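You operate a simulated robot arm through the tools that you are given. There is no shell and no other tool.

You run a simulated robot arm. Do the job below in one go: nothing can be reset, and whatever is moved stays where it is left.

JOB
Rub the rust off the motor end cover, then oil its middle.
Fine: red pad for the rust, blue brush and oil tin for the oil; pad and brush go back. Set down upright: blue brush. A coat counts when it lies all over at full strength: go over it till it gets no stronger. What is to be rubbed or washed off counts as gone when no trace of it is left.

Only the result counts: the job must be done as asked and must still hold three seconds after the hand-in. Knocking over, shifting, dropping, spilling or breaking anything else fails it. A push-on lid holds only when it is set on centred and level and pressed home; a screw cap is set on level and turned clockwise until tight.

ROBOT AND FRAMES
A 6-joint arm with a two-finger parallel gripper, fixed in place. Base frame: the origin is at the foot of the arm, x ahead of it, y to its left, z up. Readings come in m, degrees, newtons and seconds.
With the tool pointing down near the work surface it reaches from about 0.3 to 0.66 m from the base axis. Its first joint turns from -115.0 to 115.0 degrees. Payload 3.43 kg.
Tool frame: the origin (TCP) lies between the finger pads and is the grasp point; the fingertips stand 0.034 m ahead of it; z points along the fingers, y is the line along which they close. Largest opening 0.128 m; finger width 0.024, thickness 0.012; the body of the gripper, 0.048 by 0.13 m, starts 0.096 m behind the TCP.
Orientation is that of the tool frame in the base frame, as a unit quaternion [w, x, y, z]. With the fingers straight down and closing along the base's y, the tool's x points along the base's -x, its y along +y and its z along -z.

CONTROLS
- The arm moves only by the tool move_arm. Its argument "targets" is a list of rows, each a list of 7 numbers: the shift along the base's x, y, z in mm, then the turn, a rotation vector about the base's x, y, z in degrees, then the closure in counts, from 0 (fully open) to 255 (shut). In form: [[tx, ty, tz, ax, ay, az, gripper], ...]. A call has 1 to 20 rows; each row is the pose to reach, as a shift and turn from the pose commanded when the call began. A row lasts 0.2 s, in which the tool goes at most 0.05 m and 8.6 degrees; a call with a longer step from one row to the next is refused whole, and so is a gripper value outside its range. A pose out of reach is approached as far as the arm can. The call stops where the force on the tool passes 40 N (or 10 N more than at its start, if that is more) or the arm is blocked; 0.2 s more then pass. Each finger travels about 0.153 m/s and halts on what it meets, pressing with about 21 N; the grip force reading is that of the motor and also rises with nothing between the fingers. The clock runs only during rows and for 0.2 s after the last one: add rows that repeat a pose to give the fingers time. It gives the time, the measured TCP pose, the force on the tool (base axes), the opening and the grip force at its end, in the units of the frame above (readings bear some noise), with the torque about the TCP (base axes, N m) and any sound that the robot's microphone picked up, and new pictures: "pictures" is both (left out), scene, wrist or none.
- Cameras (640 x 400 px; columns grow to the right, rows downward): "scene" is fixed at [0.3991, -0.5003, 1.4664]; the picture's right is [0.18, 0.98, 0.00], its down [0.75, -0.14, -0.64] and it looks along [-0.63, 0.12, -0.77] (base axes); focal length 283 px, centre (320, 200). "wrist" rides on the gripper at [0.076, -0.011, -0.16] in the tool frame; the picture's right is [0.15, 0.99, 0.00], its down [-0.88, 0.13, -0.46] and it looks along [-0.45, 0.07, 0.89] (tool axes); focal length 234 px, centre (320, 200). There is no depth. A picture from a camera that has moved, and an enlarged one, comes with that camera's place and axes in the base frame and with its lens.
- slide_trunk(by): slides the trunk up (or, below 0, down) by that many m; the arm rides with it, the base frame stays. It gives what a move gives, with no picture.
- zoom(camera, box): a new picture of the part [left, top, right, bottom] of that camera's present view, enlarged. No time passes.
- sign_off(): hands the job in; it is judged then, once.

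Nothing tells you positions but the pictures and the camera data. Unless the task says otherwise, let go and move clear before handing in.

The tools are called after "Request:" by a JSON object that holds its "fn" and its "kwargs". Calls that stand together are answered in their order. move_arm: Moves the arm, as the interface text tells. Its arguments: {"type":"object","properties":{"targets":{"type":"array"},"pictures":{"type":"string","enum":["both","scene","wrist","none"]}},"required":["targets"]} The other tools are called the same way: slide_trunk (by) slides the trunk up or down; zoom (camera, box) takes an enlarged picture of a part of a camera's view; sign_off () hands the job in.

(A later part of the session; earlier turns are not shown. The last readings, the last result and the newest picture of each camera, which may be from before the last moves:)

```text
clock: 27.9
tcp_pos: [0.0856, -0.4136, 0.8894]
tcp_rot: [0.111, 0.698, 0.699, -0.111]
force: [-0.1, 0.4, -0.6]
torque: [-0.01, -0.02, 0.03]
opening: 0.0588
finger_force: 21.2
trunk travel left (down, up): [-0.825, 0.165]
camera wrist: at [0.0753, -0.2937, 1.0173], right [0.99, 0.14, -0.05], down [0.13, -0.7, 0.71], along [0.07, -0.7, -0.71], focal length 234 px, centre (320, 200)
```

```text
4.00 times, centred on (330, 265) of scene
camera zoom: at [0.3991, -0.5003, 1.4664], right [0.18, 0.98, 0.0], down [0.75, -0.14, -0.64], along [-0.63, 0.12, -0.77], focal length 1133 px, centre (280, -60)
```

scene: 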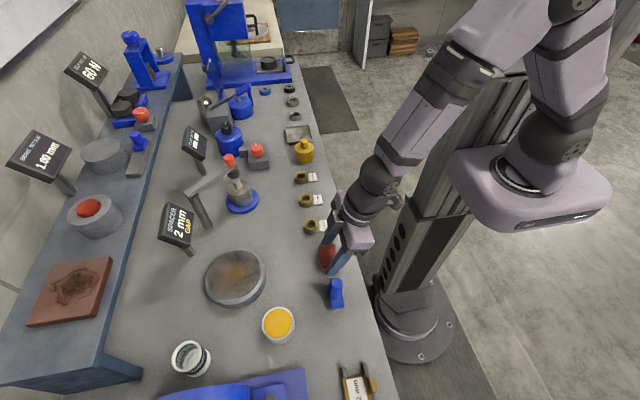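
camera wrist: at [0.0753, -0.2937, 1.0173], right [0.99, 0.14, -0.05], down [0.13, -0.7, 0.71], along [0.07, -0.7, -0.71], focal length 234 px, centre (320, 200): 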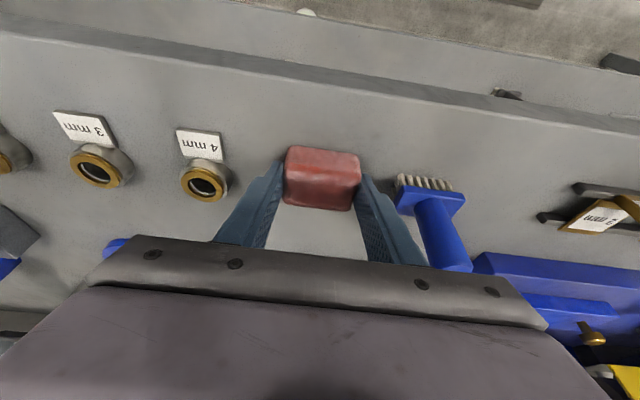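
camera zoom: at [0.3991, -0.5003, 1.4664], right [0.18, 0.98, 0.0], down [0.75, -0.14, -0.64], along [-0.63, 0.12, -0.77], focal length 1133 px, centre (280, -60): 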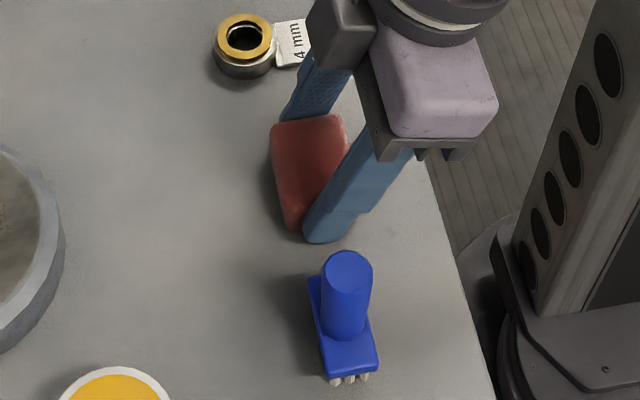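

Request:
{"fn": "move_arm", "kwargs": {"targets": [[0, 0, 1, 0, 0, 0, 255], [0, 0, 3, 0, 0, 0, 255], [0, 0, 6, 0, 0, 0, 255], [0, 0, 10, 0, 0, 0, 255], [0, 0, 15, 0, 0, 0, 255], [0, 0, 15, 0, 0, 0, 255]]}}

Request:
{"fn": "zoom", "kwargs": {"camera": "scene", "box": [290, 215, 370, 315]}}

Request:
{"fn": "zoom", "kwargs": {"camera": "wrist", "box": [220, 80, 460, 230]}}

```text
clock: 29.3
tcp_pos: [0.0875, -0.4138, 0.9051]
tcp_rot: [0.111, 0.699, 0.698, -0.111]
force: [0.0, 0.1, -0.1]
torque: [0.0, 0.0, -0.03]
opening: 0.0586
finger_force: 20.4
trunk travel left (down, up): [-0.825, 0.165]
camera wrist: at [0.0762, -0.293, 1.0335], right [0.99, 0.14, -0.05], down [0.13, -0.7, 0.71], along [0.07, -0.7, -0.71], focal length 234 px, centre (320, 200)
```

scene: 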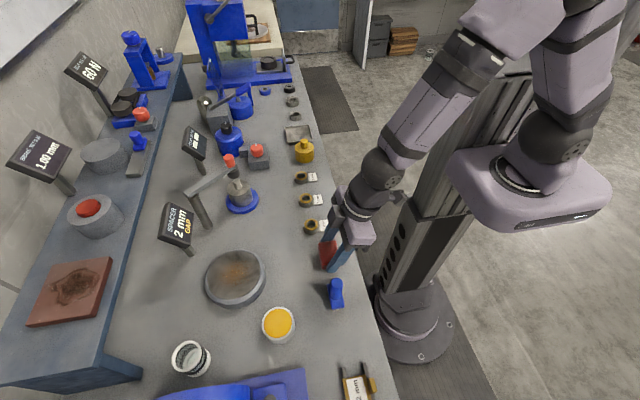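
wrist: 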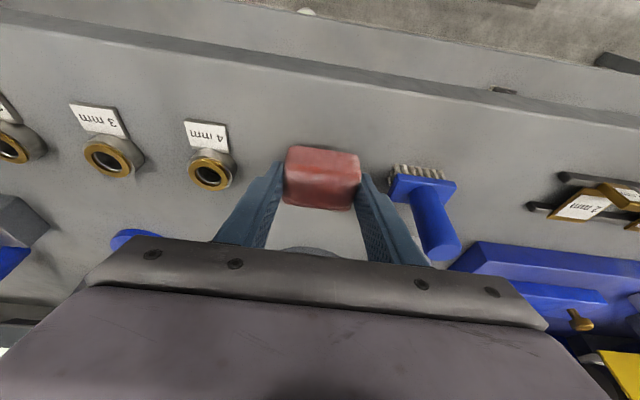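

```text
4.00 times, centred on (330, 265) of scene
camera zoom: at [0.3991, -0.5003, 1.4664], right [0.18, 0.98, 0.0], down [0.75, -0.14, -0.64], along [-0.63, 0.12, -0.77], focal length 1133 px, centre (280, -60)
```

zoom: 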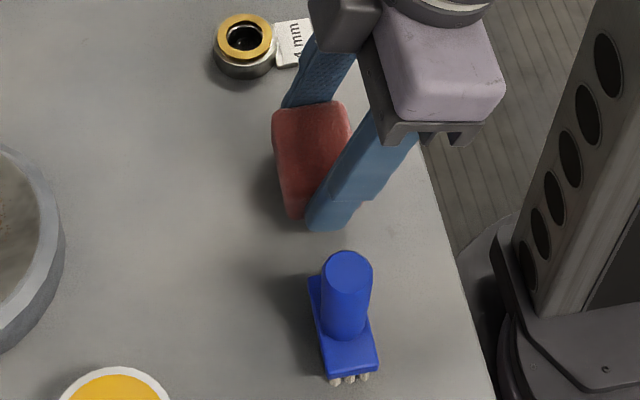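

```text
2.67 times, centred on (340, 155) of wrist
camera zoom: at [0.0762, -0.293, 1.0335], right [0.99, 0.14, -0.05], down [0.13, -0.7, 0.71], along [0.07, -0.7, -0.71], focal length 624 px, centre (267, 320)
```

zoom: 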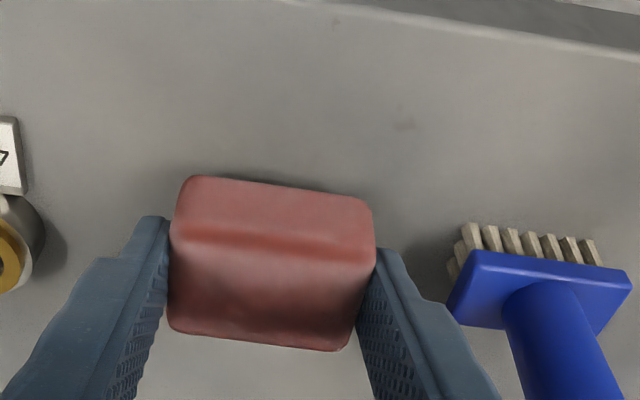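

The pad lifts with the gripper and holds. I'll raise it further at a gentle pace.

Request:
{"fn": "move_arm", "kwargs": {"targets": [[0, 0, 6, 0, 0, 0, 255], [0, 0, 14, 0, 0, 0, 255], [0, 0, 24, 0, 0, 0, 255], [0, 0, 34, 0, 0, 0, 255], [0, 0, 44, 0, 0, 0, 255], [0, 0, 52, 0, 0, 0, 255], [0, 0, 57, 0, 0, 0, 255], [0, 0, 60, 0, 0, 0, 255], [0, 0, 60, 0, 0, 0, 255]], "pictures": "wrist"}}

```text
clock: 31.3
tcp_pos: [0.0856, -0.4124, 0.9657]
tcp_rot: [0.111, 0.699, 0.698, -0.111]
force: [0.0, 0.2, 0.1]
torque: [-0.01, -0.01, 0.02]
opening: 0.0588
finger_force: 21.1
trunk travel left (down, up): [-0.825, 0.165]
camera wrist: at [0.0756, -0.2925, 1.0935], right [0.99, 0.14, -0.05], down [0.13, -0.7, 0.71], along [0.07, -0.7, -0.71], focal length 234 px, centre (320, 200)
```

wrist: 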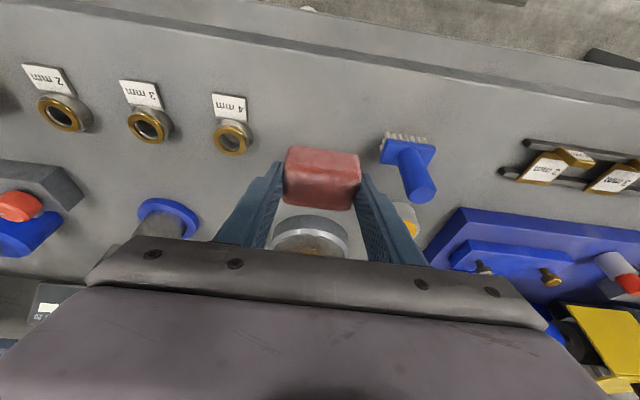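

Holding well. Now I carry it slowly over the cover's centre.

Request:
{"fn": "move_arm", "kwargs": {"targets": [[0, -6, 0, 0, 0, 0, 255], [1, -18, 0, 0, 0, 0, 255], [1, -36, 0, 0, 0, 0, 255], [2, -56, 0, 0, 0, 0, 255], [2, -76, 0, 0, 0, 0, 255], [3, -96, 0, 0, 0, 0, 255], [3, -116, 0, 0, 0, 0, 255], [4, -136, 0, 0, 0, 0, 255], [4, -156, 0, 0, 0, 0, 255], [5, -176, 0, 0, 0, 0, 255], [5, -194, 0, 0, 0, 0, 255], [6, -208, 0, 0, 0, 0, 255], [6, -216, 0, 0, 0, 0, 255], [6, -218, 0, 0, 0, 0, 255], [6, -218, 0, 0, 0, 0, 255]]}}

Request:
{"fn": "zoom", "kwargs": {"camera": "scene", "box": [170, 210, 290, 320]}}

Request:
{"fn": "zoom", "kwargs": {"camera": "wrist", "box": [200, 80, 440, 240]}}

```text
clock: 34.5
tcp_pos: [0.0936, -0.6323, 0.9668]
tcp_rot: [0.111, 0.698, 0.699, -0.111]
force: [0.7, -0.5, 0.5]
torque: [-0.01, -0.01, -0.04]
opening: 0.0589
finger_force: 21.5
trunk travel left (down, up): [-0.825, 0.165]
camera wrist: at [0.0822, -0.5109, 1.0935], right [0.99, 0.14, -0.05], down [0.13, -0.7, 0.71], along [0.07, -0.7, -0.71], focal length 234 px, centre (320, 200)
```

scene: 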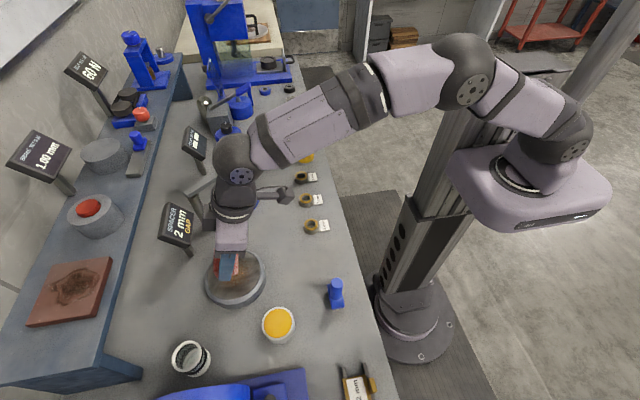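
wrist: 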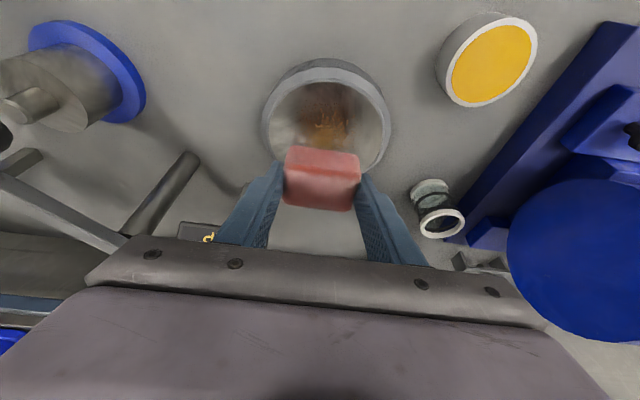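

```text
3.64 times, centred on (230, 265) of scene
camera zoom: at [0.3991, -0.5003, 1.4664], right [0.18, 0.98, 0.0], down [0.75, -0.14, -0.64], along [-0.63, 0.12, -0.77], focal length 1030 px, centre (647, -36)
```

zoom: 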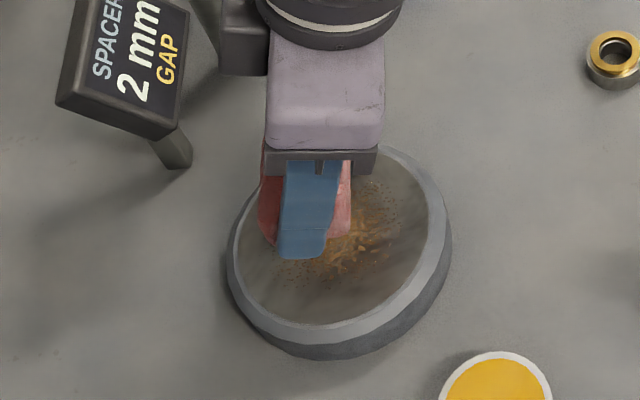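

```text
2.50 times, centred on (320, 160) of wrist
camera zoom: at [0.0822, -0.5109, 1.0935], right [0.99, 0.14, -0.05], down [0.13, -0.7, 0.71], along [0.07, -0.7, -0.71], focal length 585 px, centre (320, 300)
```

zoom: 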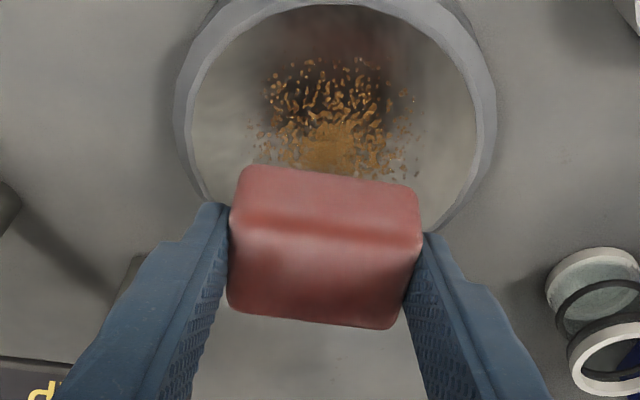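

I'm above the cover with the pad held level. I'll descend and find contact in small steps.

Request:
{"fn": "move_arm", "kwargs": {"targets": [[0, 0, -15, 0, 0, 0, 255], [0, 0, -30, 0, 0, 0, 255], [0, 0, -42, 0, 0, 0, 255], [0, 0, -45, 0, 0, 0, 255], [0, 0, -47, 0, 0, 0, 255], [0, 0, -48, 0, 0, 0, 255], [0, 0, -49, 0, 0, 0, 255], [0, 0, -49, 0, 0, 0, 255]], "pictures": "wrist"}}

```text
clock: 36.3
tcp_pos: [0.0934, -0.6322, 0.9211]
tcp_rot: [0.115, 0.697, 0.698, -0.115]
force: [1.0, 1.0, 24.8]
torque: [-0.18, 0.0, -0.02]
opening: 0.0591
finger_force: 21.3
trunk travel left (down, up): [-0.825, 0.165]
camera wrist: at [0.0816, -0.5103, 1.0482], right [0.99, 0.14, -0.05], down [0.13, -0.69, 0.71], along [0.07, -0.71, -0.7], focal length 234 px, centre (320, 200)
```

wrist: 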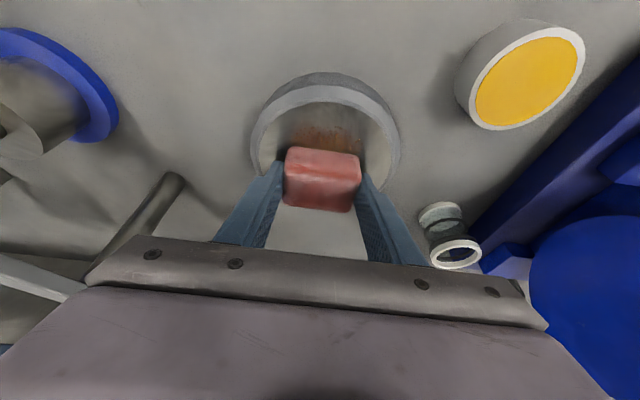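

Contact came at TCP z of about 0.921, so the cover face is near 0.881, and the press was 25 N. I'll ease to a lighter press and rub in a zigzag over the centre and near half.

Request:
{"fn": "move_arm", "kwargs": {"targets": [[0, 0, 2.5, 0, 0, 0, 255], [10, 0, 2.5, 0, 0, 0, 255], [20, 0, 2.5, 0, 0, 0, 255], [10, 0, 2.5, 0, 0, 0, 255], [0, 0, 2.5, 0, 0, 0, 255], [-10, 0, 2.5, 0, 0, 0, 255], [-20, 0, 2.5, 0, 0, 0, 255], [-10, 0, 2.5, 0, 0, 0, 255], [0, 0, 2.5, 0, 0, 0, 255], [0, 0, 2.5, 0, 0, 0, 255]], "pictures": "both"}}

Request:
{"fn": "zoom", "kwargs": {"camera": "wrist", "box": [200, 60, 440, 220]}}

Request:
{"fn": "zoom", "kwargs": {"camera": "scene", "box": [170, 210, 290, 320]}}

```text
clock: 38.5
tcp_pos: [0.0914, -0.6312, 0.9207]
tcp_rot: [0.113, 0.698, 0.698, -0.112]
force: [-8.5, -0.3, 17.8]
torque: [-0.26, 0.37, -0.14]
opening: 0.059
finger_force: 20.7
trunk travel left (down, up): [-0.825, 0.165]
camera wrist: at [0.08, -0.5092, 1.0487], right [0.99, 0.14, -0.05], down [0.13, -0.69, 0.71], along [0.07, -0.71, -0.71], focal length 234 px, centre (320, 200)
```

scene: 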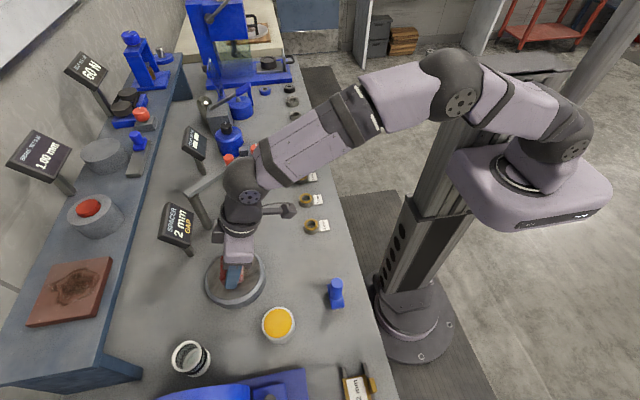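
wrist: 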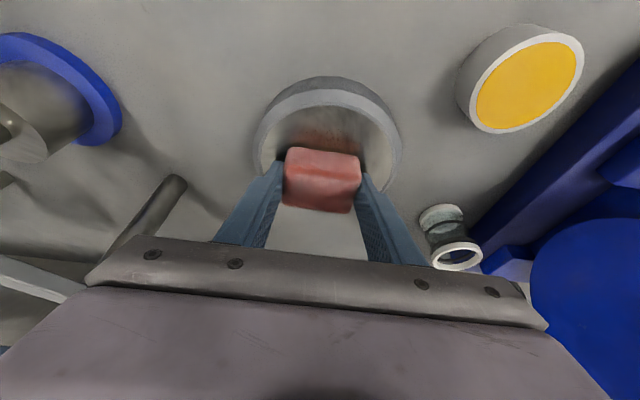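

```text
2.50 times, centred on (320, 140) of wrist
camera zoom: at [0.08, -0.5092, 1.0487], right [0.99, 0.14, -0.05], down [0.13, -0.69, 0.71], along [0.07, -0.71, -0.71], focal length 585 px, centre (320, 350)
```

zoom: 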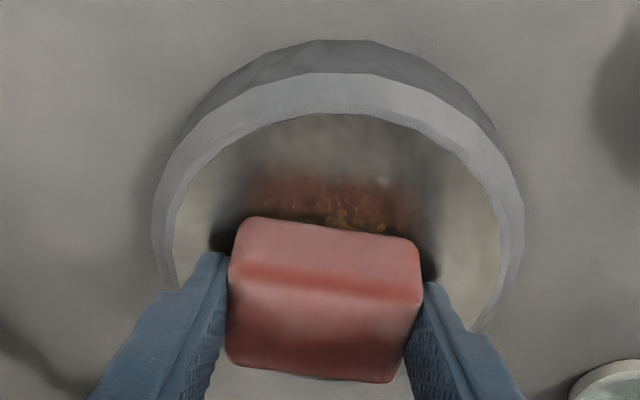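

```text
3.64 times, centred on (230, 265) of scene
camera zoom: at [0.3991, -0.5003, 1.4664], right [0.18, 0.98, 0.0], down [0.75, -0.14, -0.64], along [-0.63, 0.12, -0.77], focal length 1030 px, centre (647, -36)
```

zoom: 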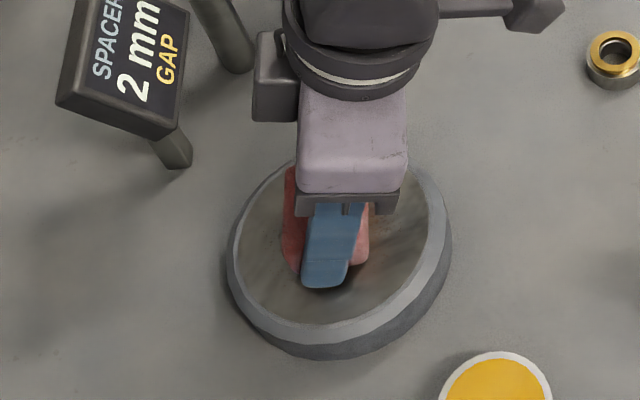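

The rust in the pad's swath seems to be going and the cover hasn't moved. I'll ease the pressure slightly and rub the near half.

Request:
{"fn": "move_arm", "kwargs": {"targets": [[0, 4, 2, 0, 0, 0, 255], [10, 8, 2, 0, 0, 0, 255], [20, 10, 2, 0, 0, 0, 255], [10, 11, 2, 0, 0, 0, 255], [0, 12, 2, 0, 0, 0, 255], [-10, 13, 2, 0, 0, 0, 255], [-20, 14, 2, 0, 0, 0, 255], [-20, 20, 2, 0, 0, 0, 255], [-10, 21, 2, 0, 0, 0, 255], [0, 22, 2, 0, 0, 0, 255], [10, 22, 2, 0, 0, 0, 255], [20, 22, 2, 0, 0, 0, 255], [10, 22, 2, 0, 0, 0, 255], [0, 22, 2, 0, 0, 0, 255], [-10, 22, 2, 0, 0, 0, 255], [-20, 20, 2, 0, 0, 0, 255], [-10, 12, 2, 0, 0, 0, 255], [0, 4, 2, 0, 0, 0, 255], [0, -4, 2, 0, 0, 0, 255], [0, -4, 2, 0, 0, 0, 255]], "pictures": "both"}}

Request:
{"fn": "zoom", "kwargs": {"camera": "wrist", "box": [200, 60, 440, 220]}}

Request:
{"fn": "zoom", "kwargs": {"camera": "scene", "box": [170, 210, 290, 320]}}

```text
clock: 42.7
tcp_pos: [0.0929, -0.6351, 0.9211]
tcp_rot: [0.111, 0.698, 0.698, -0.111]
force: [1.4, 1.3, 6.3]
torque: [0.01, 0.02, 0.02]
opening: 0.0588
finger_force: 21.4
trunk travel left (down, up): [-0.825, 0.165]
camera wrist: at [0.0818, -0.5143, 1.0488], right [0.99, 0.14, -0.05], down [0.13, -0.7, 0.71], along [0.07, -0.7, -0.71], focal length 234 px, centre (320, 200)
```

scene: 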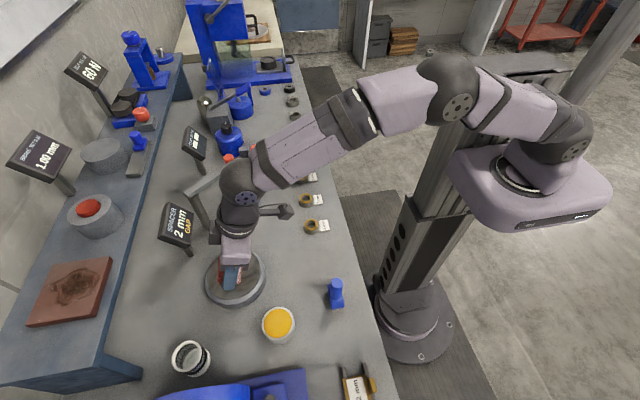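
wrist: 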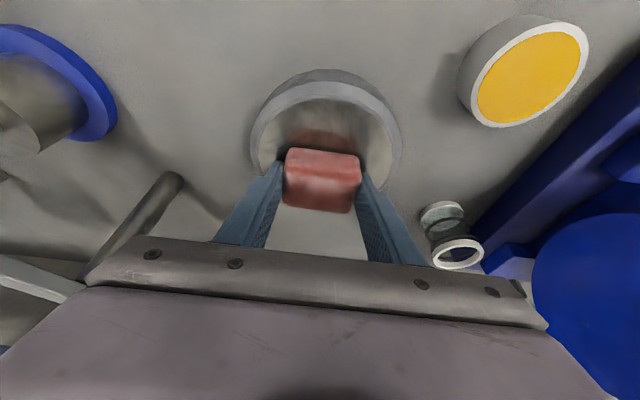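

```text
2.50 times, centred on (320, 140) of wrist
camera zoom: at [0.0818, -0.5143, 1.0488], right [0.99, 0.14, -0.05], down [0.13, -0.7, 0.71], along [0.07, -0.7, -0.71], focal length 585 px, centre (320, 350)
```

zoom: 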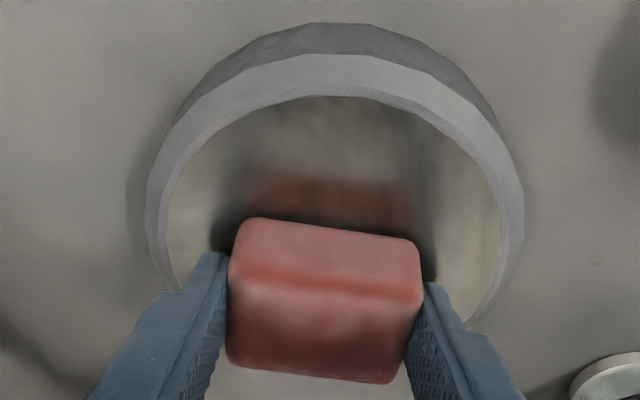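

```text
3.64 times, centred on (230, 265) of scene
camera zoom: at [0.3991, -0.5003, 1.4664], right [0.18, 0.98, 0.0], down [0.75, -0.14, -0.64], along [-0.63, 0.12, -0.77], focal length 1030 px, centre (647, -36)
```

zoom: 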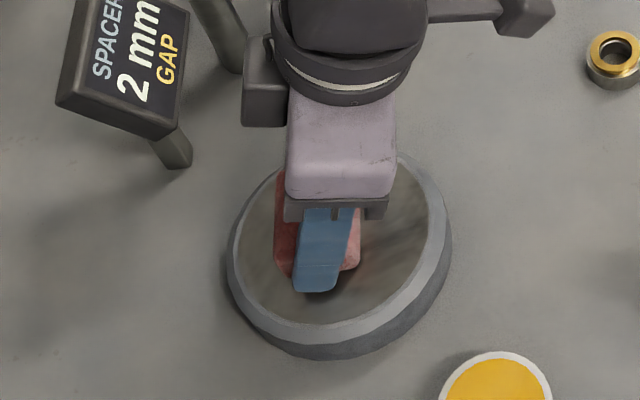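

The near half looks clean. Now I rub the far half.

Request:
{"fn": "move_arm", "kwargs": {"targets": [[10, -2, -0.7, 0, 0, 0, 255], [20, -4, -0.7, 0, 0, 0, 255], [10, -6, -0.7, 0, 0, 0, 255], [0, -7, -0.7, 0, 0, 0, 255], [-10, -8, -0.7, 0, 0, 0, 255], [-20, -9, -0.7, 0, 0, 0, 255], [-20, -15, -0.7, 0, 0, 0, 255], [-10, -16, -0.7, 0, 0, 0, 255], [0, -17, -0.7, 0, 0, 0, 255], [10, -17, -0.7, 0, 0, 0, 255], [20, -17, -0.7, 0, 0, 0, 255], [20, -22, -0.7, 0, 0, 0, 255], [10, -24, -0.7, 0, 0, 0, 255], [0, -24, -0.7, 0, 0, 0, 255], [-10, -24, -0.7, 0, 0, 0, 255], [-20, -22, -0.7, 0, 0, 0, 255], [-10, -15, -0.7, 0, 0, 0, 255], [0, -8, -0.7, 0, 0, 0, 255], [0, 0, -0.7, 0, 0, 0, 255], [0, 4, -0.7, 0, 0, 0, 255]], "pictures": "none"}}

Request:
{"fn": "move_arm", "kwargs": {"targets": [[0, 0, 8, 0, 0, 0, 255], [0, 8, 20, 0, 0, 0, 255], [0, 25, 35, 0, 0, 0, 255], [0, 45, 45, 0, 0, 0, 255], [0, 65, 50, 0, 0, 0, 255], [0, 85, 50, 0, 0, 0, 255], [0, 100, 50, 0, 0, 0, 255], [0, 105, 50, 0, 0, 0, 255], [0, 105, 50, 0, 0, 0, 255]], "pictures": "both"}}

Request:
{"fn": "zoom", "kwargs": {"camera": "scene", "box": [190, 235, 282, 317]}}

```text
clock: 46.9
tcp_pos: [0.091, -0.6307, 0.9208]
tcp_rot: [0.11, 0.698, 0.698, -0.111]
force: [-0.2, -0.8, 3.9]
torque: [-0.13, 0.01, 0.0]
opening: 0.0588
finger_force: 20.9
trunk travel left (down, up): [-0.825, 0.165]
```

```text
clock: 48.9
tcp_pos: [0.0936, -0.5255, 0.9704]
tcp_rot: [0.11, 0.699, 0.698, -0.11]
force: [-0.2, 0.2, -0.3]
torque: [0.02, -0.02, -0.01]
opening: 0.0591
finger_force: 21.0
trunk travel left (down, up): [-0.825, 0.165]
camera wrist: at [0.0828, -0.4048, 1.0973], right [0.99, 0.14, -0.05], down [0.13, -0.7, 0.71], along [0.07, -0.7, -0.71], focal length 234 px, centre (320, 200)
```

scene: 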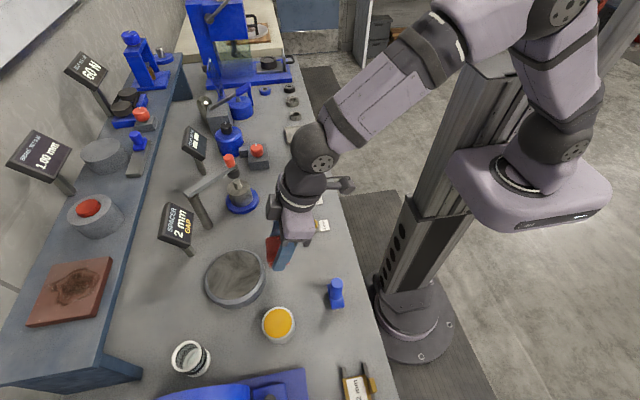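
wrist: 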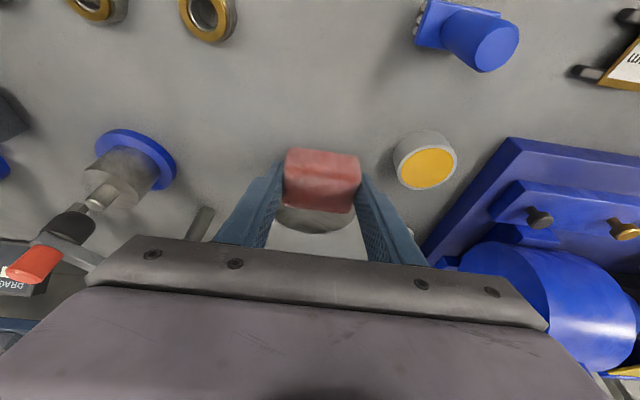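

```text
4.88 times, centred on (236, 276) of scene
camera zoom: at [0.3991, -0.5003, 1.4664], right [0.18, 0.98, 0.0], down [0.75, -0.14, -0.64], along [-0.63, 0.12, -0.77], focal length 1382 px, centre (730, -171)
```

zoom: 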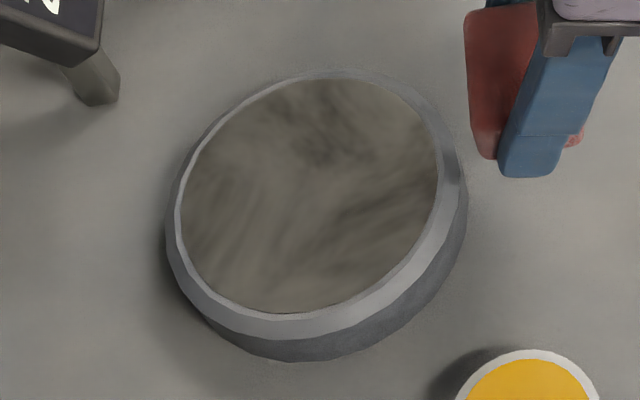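

The rust appears gone. I'll zoom further to check for faint traces before putting the pad away.

Request:
{"fn": "zoom", "kwargs": {"camera": "scene", "box": [202, 246, 242, 276]}}

Request:
{"fn": "zoom", "kwargs": {"camera": "scene", "box": [226, 246, 266, 276]}}

Request:
{"fn": "zoom", "kwargs": {"camera": "scene", "box": [202, 268, 242, 298]}}

Request:
{"fn": "zoom", "kwargs": {"camera": "scene", "box": [226, 268, 266, 298]}}

```text
13.33 times, centred on (222, 261) of scene
camera zoom: at [0.3991, -0.5003, 1.4664], right [0.18, 0.98, 0.0], down [0.75, -0.14, -0.64], along [-0.63, 0.12, -0.77], focal length 3777 px, centre (1627, -613)
```

zoom: 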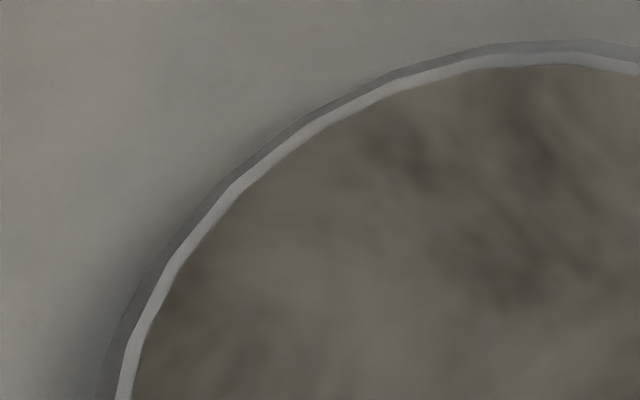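

```text
13.33 times, centred on (246, 261) of scene
camera zoom: at [0.3991, -0.5003, 1.4664], right [0.18, 0.98, 0.0], down [0.75, -0.14, -0.64], along [-0.63, 0.12, -0.77], focal length 3777 px, centre (1307, -613)
```

zoom: 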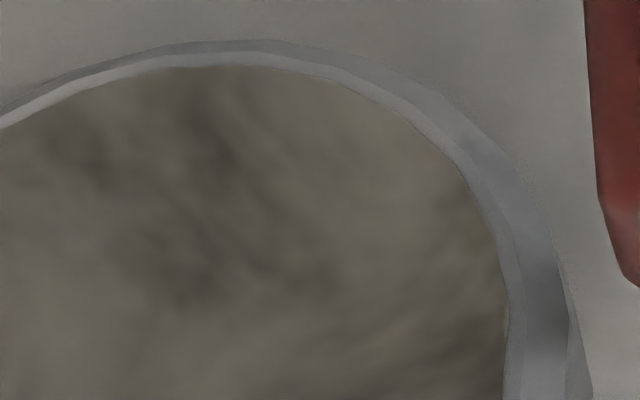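

```text
13.33 times, centred on (222, 283) of scene
camera zoom: at [0.3991, -0.5003, 1.4664], right [0.18, 0.98, 0.0], down [0.75, -0.14, -0.64], along [-0.63, 0.12, -0.77], focal length 3777 px, centre (1627, -907)
```

zoom: 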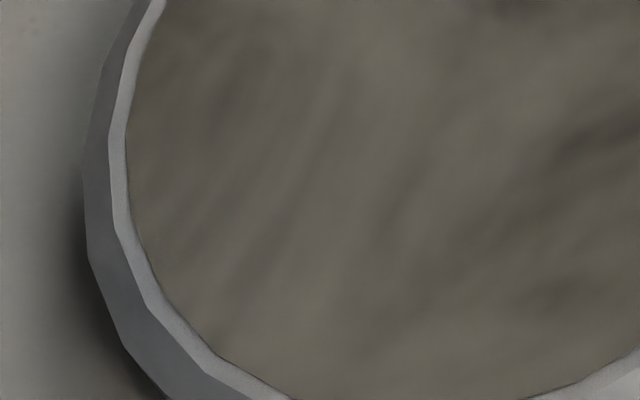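

```text
13.33 times, centred on (246, 283) of scene
camera zoom: at [0.3991, -0.5003, 1.4664], right [0.18, 0.98, 0.0], down [0.75, -0.14, -0.64], along [-0.63, 0.12, -0.77], focal length 3777 px, centre (1307, -907)
```

zoom: 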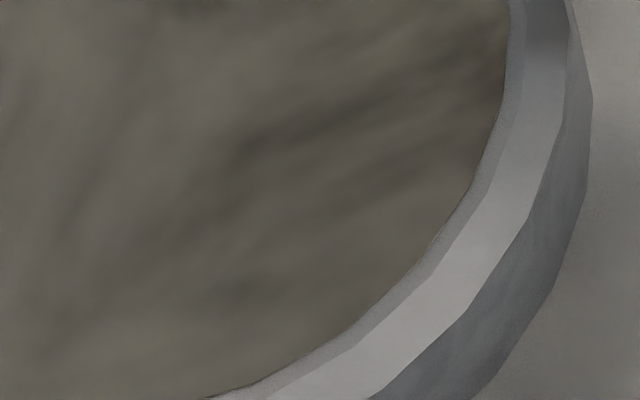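

No visible trace remains. For safety I'll give it one more complete light pass before returning the pad.

Request:
{"fn": "move_arm", "kwargs": {"targets": [[0, -30, 0, 0, 0, 0, 255], [0, -65, -5, 0, 0, 0, 255], [0, -95, -20, 0, 0, 0, 255], [0, -105, -38, 0, 0, 0, 255], [0, -105, -47, 0, 0, 0, 255], [0, -105, -51, 0, 0, 0, 255], [15, -98, -51, 0, 0, 0, 255], [20, -85, -51, 0, 0, 0, 255], [5, -83, -51, 0, 0, 0, 255], [-10, -83, -51, 0, 0, 0, 255], [-20, -88, -51, 0, 0, 0, 255], [-20, -97, -51, 0, 0, 0, 255], [-5, -97, -51, 0, 0, 0, 255], [10, -97, -51, 0, 0, 0, 255], [20, -100, -51, 0, 0, 0, 255], [20, -109, -51, 0, 0, 0, 255], [5, -110, -51, 0, 0, 0, 255], [-10, -110, -51, 0, 0, 0, 255], [-20, -110, -51, 0, 0, 0, 255], [-20, -118, -51, 0, 0, 0, 255]], "pictures": "none"}}

Request:
{"fn": "move_arm", "kwargs": {"targets": [[15, 0, 0, 0, 0, 0, 255], [30, 0, 0, 0, 0, 0, 255], [40, 0, 0, 0, 0, 0, 255], [40, -10, 0, 0, 0, 0, 255], [25, -12, 0, 0, 0, 0, 255], [10, -12, 0, 0, 0, 0, 255], [0, -10, 0, 0, 0, 0, 255], [10, 0, 0, 0, 0, 0, 255], [20, 10, 0, 0, 0, 0, 255], [20, 15, 4, 0, 0, 0, 255], [20, 15, 15, 0, 0, 0, 255], [20, 25, 30, 0, 0, 0, 255], [20, 45, 45, 0, 0, 0, 255], [20, 65, 51, 0, 0, 0, 255], [20, 85, 51, 0, 0, 0, 255], [20, 105, 51, 0, 0, 0, 255], [20, 115, 51, 0, 0, 0, 255], [20, 118, 51, 0, 0, 0, 255], [20, 118, 51, 0, 0, 0, 255]], "pictures": "both"}}

Request:
{"fn": "zoom", "kwargs": {"camera": "scene", "box": [190, 235, 282, 317]}}

Request:
{"fn": "zoom", "kwargs": {"camera": "wrist", "box": [220, 80, 460, 230]}}

```text
clock: 53.1
tcp_pos: [0.0715, -0.643, 0.9201]
tcp_rot: [0.11, 0.699, 0.698, -0.112]
force: [1.4, 9.7, 17.8]
torque: [0.08, -0.13, 0.04]
opening: 0.0587
finger_force: 21.4
trunk travel left (down, up): [-0.825, 0.165]
```

```text
clock: 57.1
tcp_pos: [0.0932, -0.5271, 0.9705]
tcp_rot: [0.11, 0.699, 0.698, -0.111]
force: [0.0, 0.4, 0.2]
torque: [0.02, -0.02, -0.01]
opening: 0.0591
finger_force: 21.1
trunk travel left (down, up): [-0.825, 0.165]
camera wrist: at [0.0816, -0.4065, 1.0982], right [0.99, 0.14, -0.05], down [0.13, -0.7, 0.71], along [0.07, -0.7, -0.71], focal length 234 px, centre (320, 200)
```

scene: 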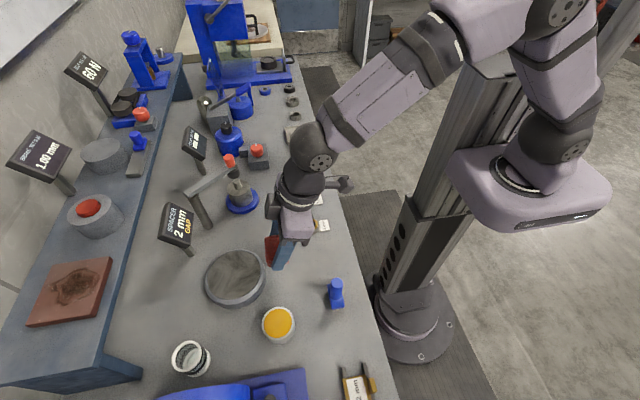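
wrist: 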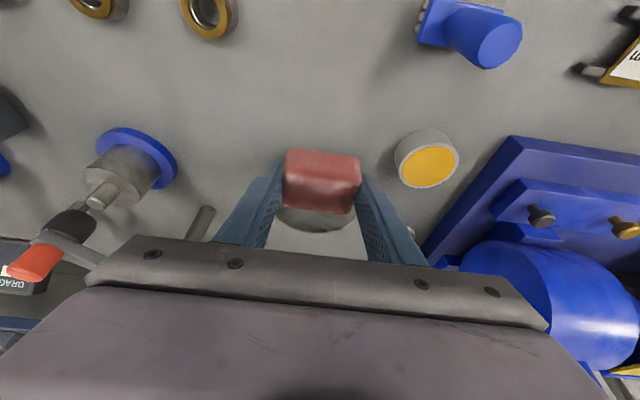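

```text
4.88 times, centred on (236, 276) of scene
camera zoom: at [0.3991, -0.5003, 1.4664], right [0.18, 0.98, 0.0], down [0.75, -0.14, -0.64], along [-0.63, 0.12, -0.77], focal length 1382 px, centre (730, -171)
```

zoom: 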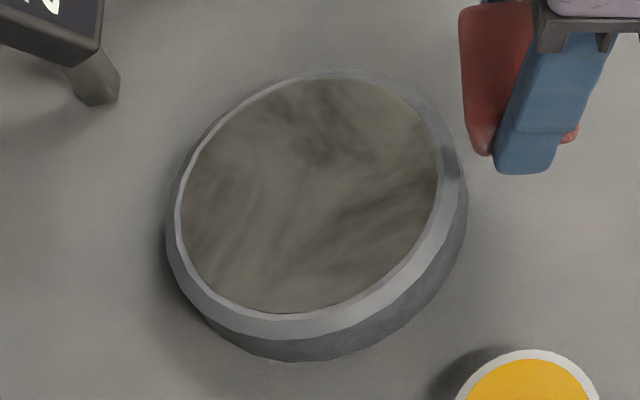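

```text
2.67 times, centred on (340, 155) of wrist
camera zoom: at [0.0816, -0.4065, 1.0982], right [0.99, 0.14, -0.05], down [0.13, -0.7, 0.71], along [0.07, -0.7, -0.71], focal length 624 px, centre (267, 320)
```

zoom: 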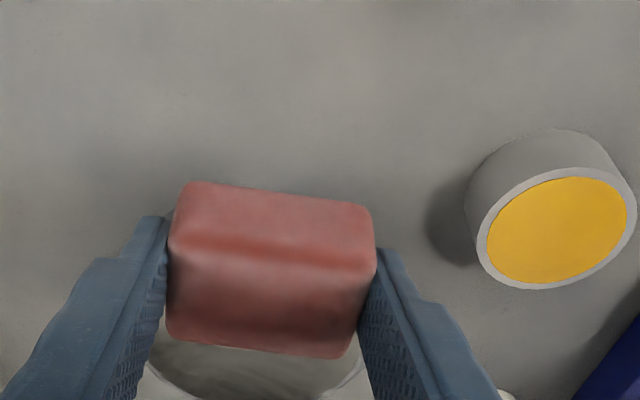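

Rust is gone and the cover hasn't moved. Now I return the pad to its original spot, centred at about (0.087, -0.429).

Request:
{"fn": "move_arm", "kwargs": {"targets": [[-1, 6, 0, 0, 0, 0, 255], [-2, 20, 0, 0, 0, 0, 255], [-3, 40, 0, 0, 0, 0, 255], [-4, 60, 0, 0, 0, 0, 255], [-5, 80, 0, 0, 0, 0, 255], [-5.5, 97, 0, 0, 0, 0, 255], [-5.5, 107, 0, 0, 0, 0, 255], [-5.5, 107, -5, 0, 0, 0, 255], [-5.5, 107, -20, 0, 0, 0, 255], [-5.5, 107, -40, 0, 0, 0, 255], [-5.5, 107, -60, 0, 0, 0, 255], [-5.5, 107, -72, 0, 0, 0, 255], [-5.5, 107, -77, 0, 0, 0, 255], [-5.5, 107, -77, 0, 0, 0, 255]], "pictures": "both"}}

Request:
{"fn": "zoom", "kwargs": {"camera": "wrist", "box": [220, 80, 460, 230]}}

Request:
{"fn": "zoom", "kwargs": {"camera": "scene", "box": [290, 215, 370, 315]}}

```text
clock: 60.1
tcp_pos: [0.0871, -0.4197, 0.8923]
tcp_rot: [0.111, 0.698, 0.699, -0.11]
force: [-0.2, -1.0, -1.1]
torque: [0.01, 0.01, 0.02]
opening: 0.059
finger_force: 21.2
trunk travel left (down, up): [-0.825, 0.165]
camera wrist: at [0.076, -0.2988, 1.0207], right [0.99, 0.14, -0.05], down [0.13, -0.7, 0.71], along [0.07, -0.7, -0.71], focal length 234 px, centre (320, 200)
```

scene: 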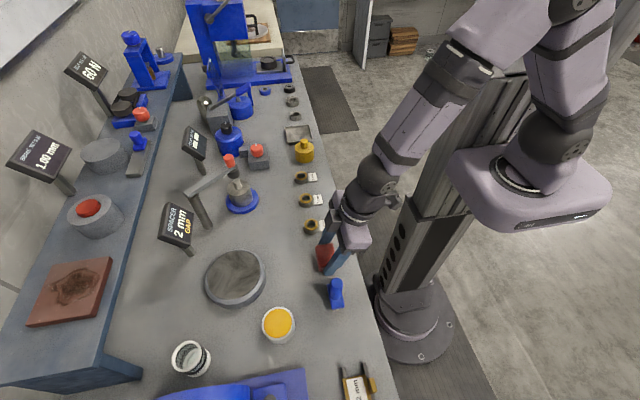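
wrist: 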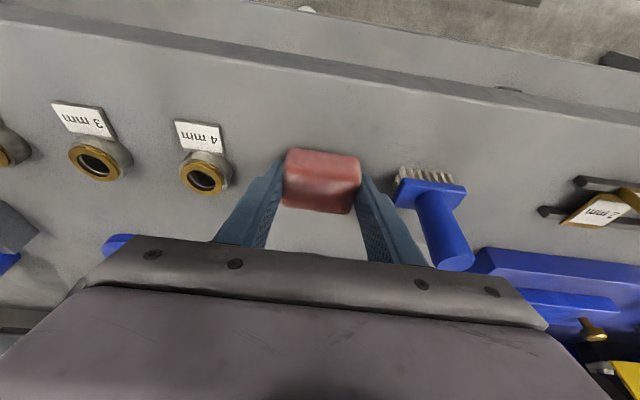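

```text
2.67 times, centred on (340, 155) of wrist
camera zoom: at [0.076, -0.2988, 1.0207], right [0.99, 0.14, -0.05], down [0.13, -0.7, 0.71], along [0.07, -0.7, -0.71], focal length 624 px, centre (267, 320)
```

zoom: 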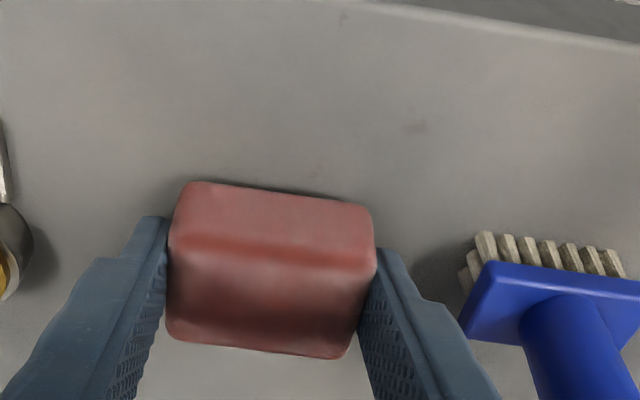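

```text
4.00 times, centred on (330, 265) of scene
camera zoom: at [0.3991, -0.5003, 1.4664], right [0.18, 0.98, 0.0], down [0.75, -0.14, -0.64], along [-0.63, 0.12, -0.77], focal length 1133 px, centre (280, -60)
```

zoom: 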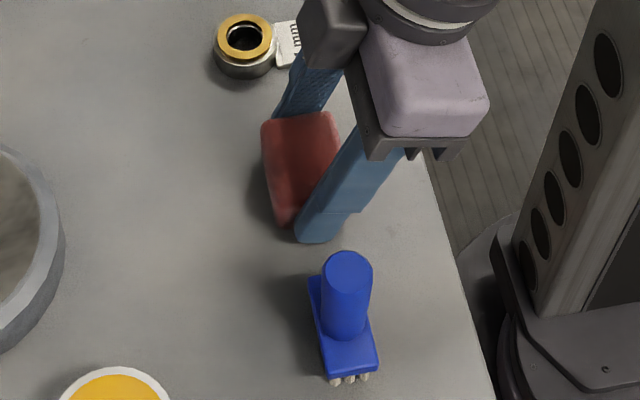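

Request:
{"fn": "move_arm", "kwargs": {"targets": [[0, 0, -1, 0, 0, 0, 255], [0, 0, -2, 0, 0, 0, 255], [0, 0, -3, 0, 0, 0, 255], [0, 0, -3, 0, 0, 0, 255]], "pictures": "none"}}

```text
clock: 61.1
tcp_pos: [0.0869, -0.4196, 0.8903]
tcp_rot: [0.111, 0.698, 0.699, -0.111]
force: [-0.2, 0.5, -0.5]
torque: [0.02, 0.01, -0.01]
opening: 0.0591
finger_force: 20.8
trunk travel left (down, up): [-0.825, 0.165]
```

Request:
{"fn": "move_arm", "kwargs": {"targets": [[0, 0, -0.7, 0, 0, 0, 255], [0, 0, -1.4, 0, 0, 0, 255], [0, 0, -1.4, 0, 0, 0, 255]], "pictures": "none"}}

```text
clock: 61.9
tcp_pos: [0.0867, -0.4196, 0.8897]
tcp_rot: [0.11, 0.699, 0.698, -0.111]
force: [0.4, 0.1, -1.1]
torque: [0.01, -0.03, 0.02]
opening: 0.0588
finger_force: 21.0
trunk travel left (down, up): [-0.825, 0.165]
```

Request:
{"fn": "move_arm", "kwargs": {"targets": [[0, 0, -0.7, 0, 0, 0, 255], [0, 0, -1.4, 0, 0, 0, 255], [0, 0, -1.4, 0, 0, 0, 255]], "pictures": "none"}}

```text
clock: 62.7
tcp_pos: [0.0869, -0.4191, 0.8887]
tcp_rot: [0.111, 0.699, 0.698, -0.11]
force: [0.0, -0.1, -0.6]
torque: [0.01, -0.01, 0.01]
opening: 0.059
finger_force: 21.0
trunk travel left (down, up): [-0.825, 0.165]
```

Request:
{"fn": "move_arm", "kwargs": {"targets": [[0, 0, -0.6, 0, 0, 0, 255], [0, 0, -1.2, 0, 0, 0, 255], [0, 0, -1.2, 0, 0, 0, 255]], "pictures": "none"}}

Request:
{"fn": "zoom", "kwargs": {"camera": "scene", "box": [300, 235, 350, 280]}}

Request:
{"fn": "zoom", "kwargs": {"camera": "wrist", "box": [260, 120, 390, 220]}}

```text
clock: 63.5
tcp_pos: [0.087, -0.4203, 0.8864]
tcp_rot: [0.111, 0.698, 0.698, -0.111]
force: [0.7, 0.3, 0.2]
torque: [0.01, -0.02, 0.03]
opening: 0.0589
finger_force: 21.1
trunk travel left (down, up): [-0.825, 0.165]
```

```text
8.89 times, centred on (325, 258) of scene
camera zoom: at [0.3991, -0.5003, 1.4664], right [0.18, 0.98, 0.0], down [0.75, -0.14, -0.64], along [-0.63, 0.12, -0.77], focal length 2518 px, centre (276, -311)
```

zoom: 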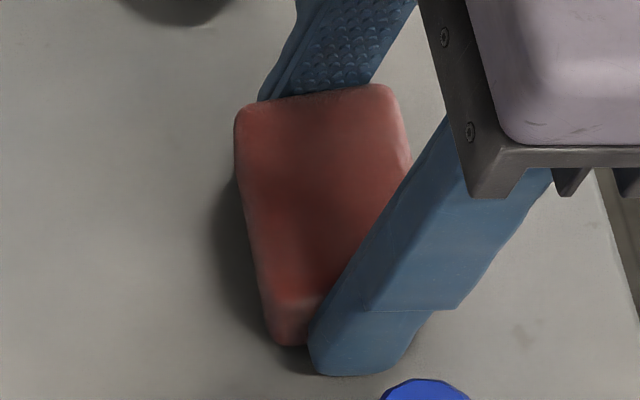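

```text
4.00 times, centred on (325, 170) of wrist
camera zoom: at [0.0767, -0.2984, 1.0142], right [0.99, 0.14, -0.05], down [0.13, -0.7, 0.71], along [0.07, -0.7, -0.71], focal length 937 px, centre (300, 320)
```

zoom: 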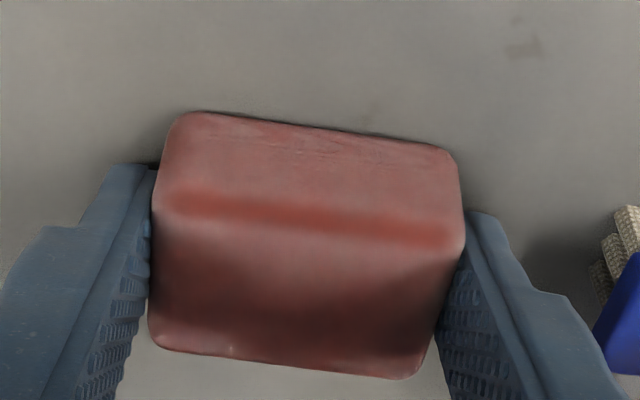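

The pad is within about a millimetre of the table at its original spot, so I'll release it there and rise straight up.

Request:
{"fn": "move_arm", "kwargs": {"targets": [[0, 0, 0, 0, 0, 0, 125], [0, 0, 0, 0, 0, 0, 104], [0, 0, 0, 0, 0, 0, 104], [0, 0, 0, 0, 0, 0, 104]], "pictures": "wrist"}}

Request:
{"fn": "zoom", "kwargs": {"camera": "scene", "box": [300, 235, 350, 280]}}

```text
clock: 64.5
tcp_pos: [0.0869, -0.4189, 0.8859]
tcp_rot: [0.11, 0.699, 0.698, -0.111]
force: [-0.6, 0.2, 0.2]
torque: [0.02, -0.03, 0.01]
opening: 0.0758
finger_force: 0.1
trunk travel left (down, up): [-0.825, 0.165]
camera wrist: at [0.0766, -0.2984, 1.0142], right [0.99, 0.14, -0.05], down [0.13, -0.7, 0.71], along [0.07, -0.7, -0.71], focal length 234 px, centre (320, 200)
```

wrist: 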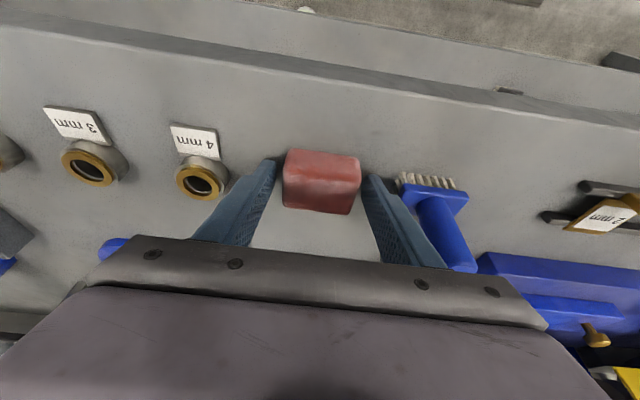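

```text
8.89 times, centred on (325, 258) of scene
camera zoom: at [0.3991, -0.5003, 1.4664], right [0.18, 0.98, 0.0], down [0.75, -0.14, -0.64], along [-0.63, 0.12, -0.77], focal length 2518 px, centre (276, -311)
```

zoom: 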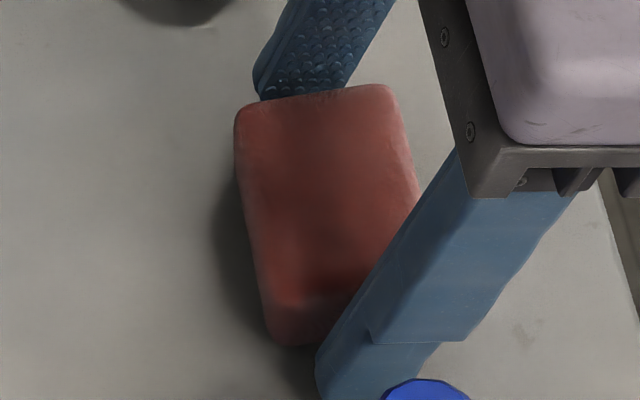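

Request:
{"fn": "move_arm", "kwargs": {"targets": [[0, 0, 10, 0, 0, 0, 104], [0, 0, 35, 0, 0, 0, 104], [0, 0, 70, 0, 0, 0, 104], [0, 0, 110, 0, 0, 0, 104], [0, 0, 110, 0, 0, 0, 104]], "pictures": "both"}}

Request:
{"fn": "zoom", "kwargs": {"camera": "wrist", "box": [280, 80, 460, 200]}}

Request:
{"fn": "zoom", "kwargs": {"camera": "scene", "box": [295, 235, 355, 315]}}

Request:
{"fn": "zoom", "kwargs": {"camera": "scene", "box": [320, 272, 354, 312]}}

```text
clock: 65.7
tcp_pos: [0.0874, -0.4176, 0.996]
tcp_rot: [0.112, 0.698, 0.698, -0.111]
force: [0.7, -0.3, -0.1]
torque: [-0.01, 0.03, 0.01]
opening: 0.0756
finger_force: 0.0
trunk travel left (down, up): [-0.825, 0.165]
camera wrist: at [0.0767, -0.2975, 1.1249], right [0.99, 0.14, -0.04], down [0.13, -0.7, 0.7], along [0.07, -0.7, -0.71], focal length 234 px, centre (320, 200)
```

scene: 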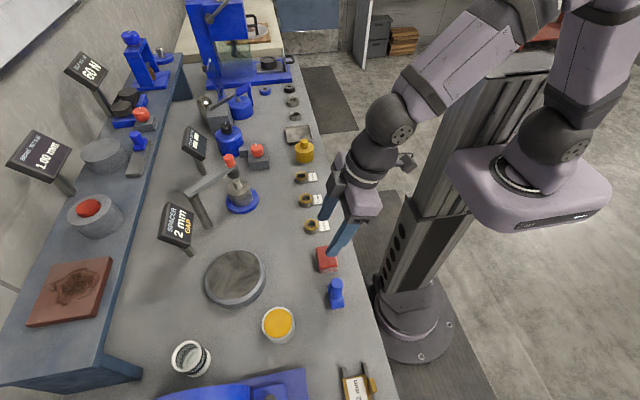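
wrist: 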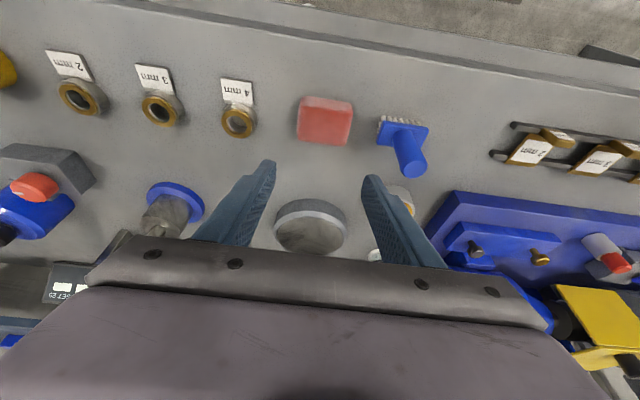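

```text
3.33 times, centred on (370, 140) of wrist
camera zoom: at [0.0767, -0.2975, 1.1249], right [0.99, 0.14, -0.04], down [0.13, -0.7, 0.7], along [0.07, -0.7, -0.71], focal length 781 px, centre (153, 400)
```

zoom: 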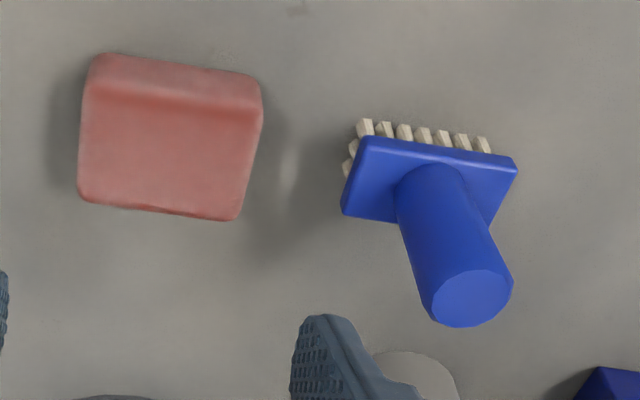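

```text
5.00 times, centred on (325, 275) of scene
camera zoom: at [0.3991, -0.5003, 1.4664], right [0.18, 0.98, 0.0], down [0.75, -0.14, -0.64], along [-0.63, 0.12, -0.77], focal length 1416 px, centre (295, -175)
```

zoom: 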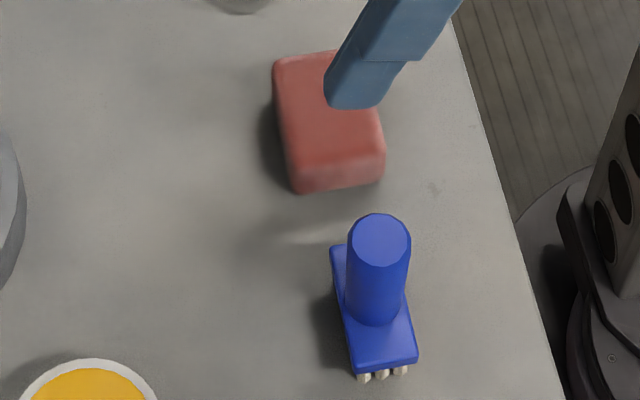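

```text
10.00 times, centred on (337, 292) of scene
camera zoom: at [0.3991, -0.5003, 1.4664], right [0.18, 0.98, 0.0], down [0.75, -0.14, -0.64], along [-0.63, 0.12, -0.77], focal length 2833 px, centre (150, -720)
```

zoom: 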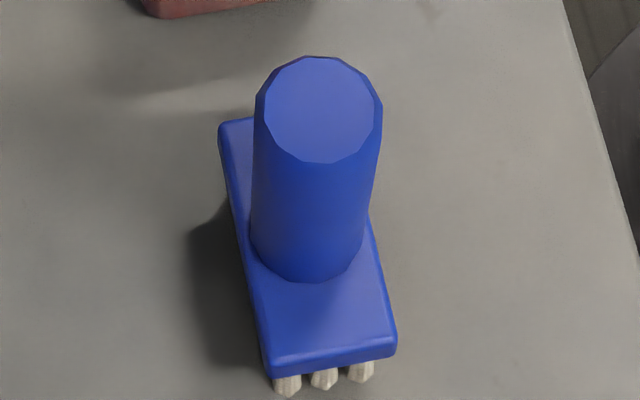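

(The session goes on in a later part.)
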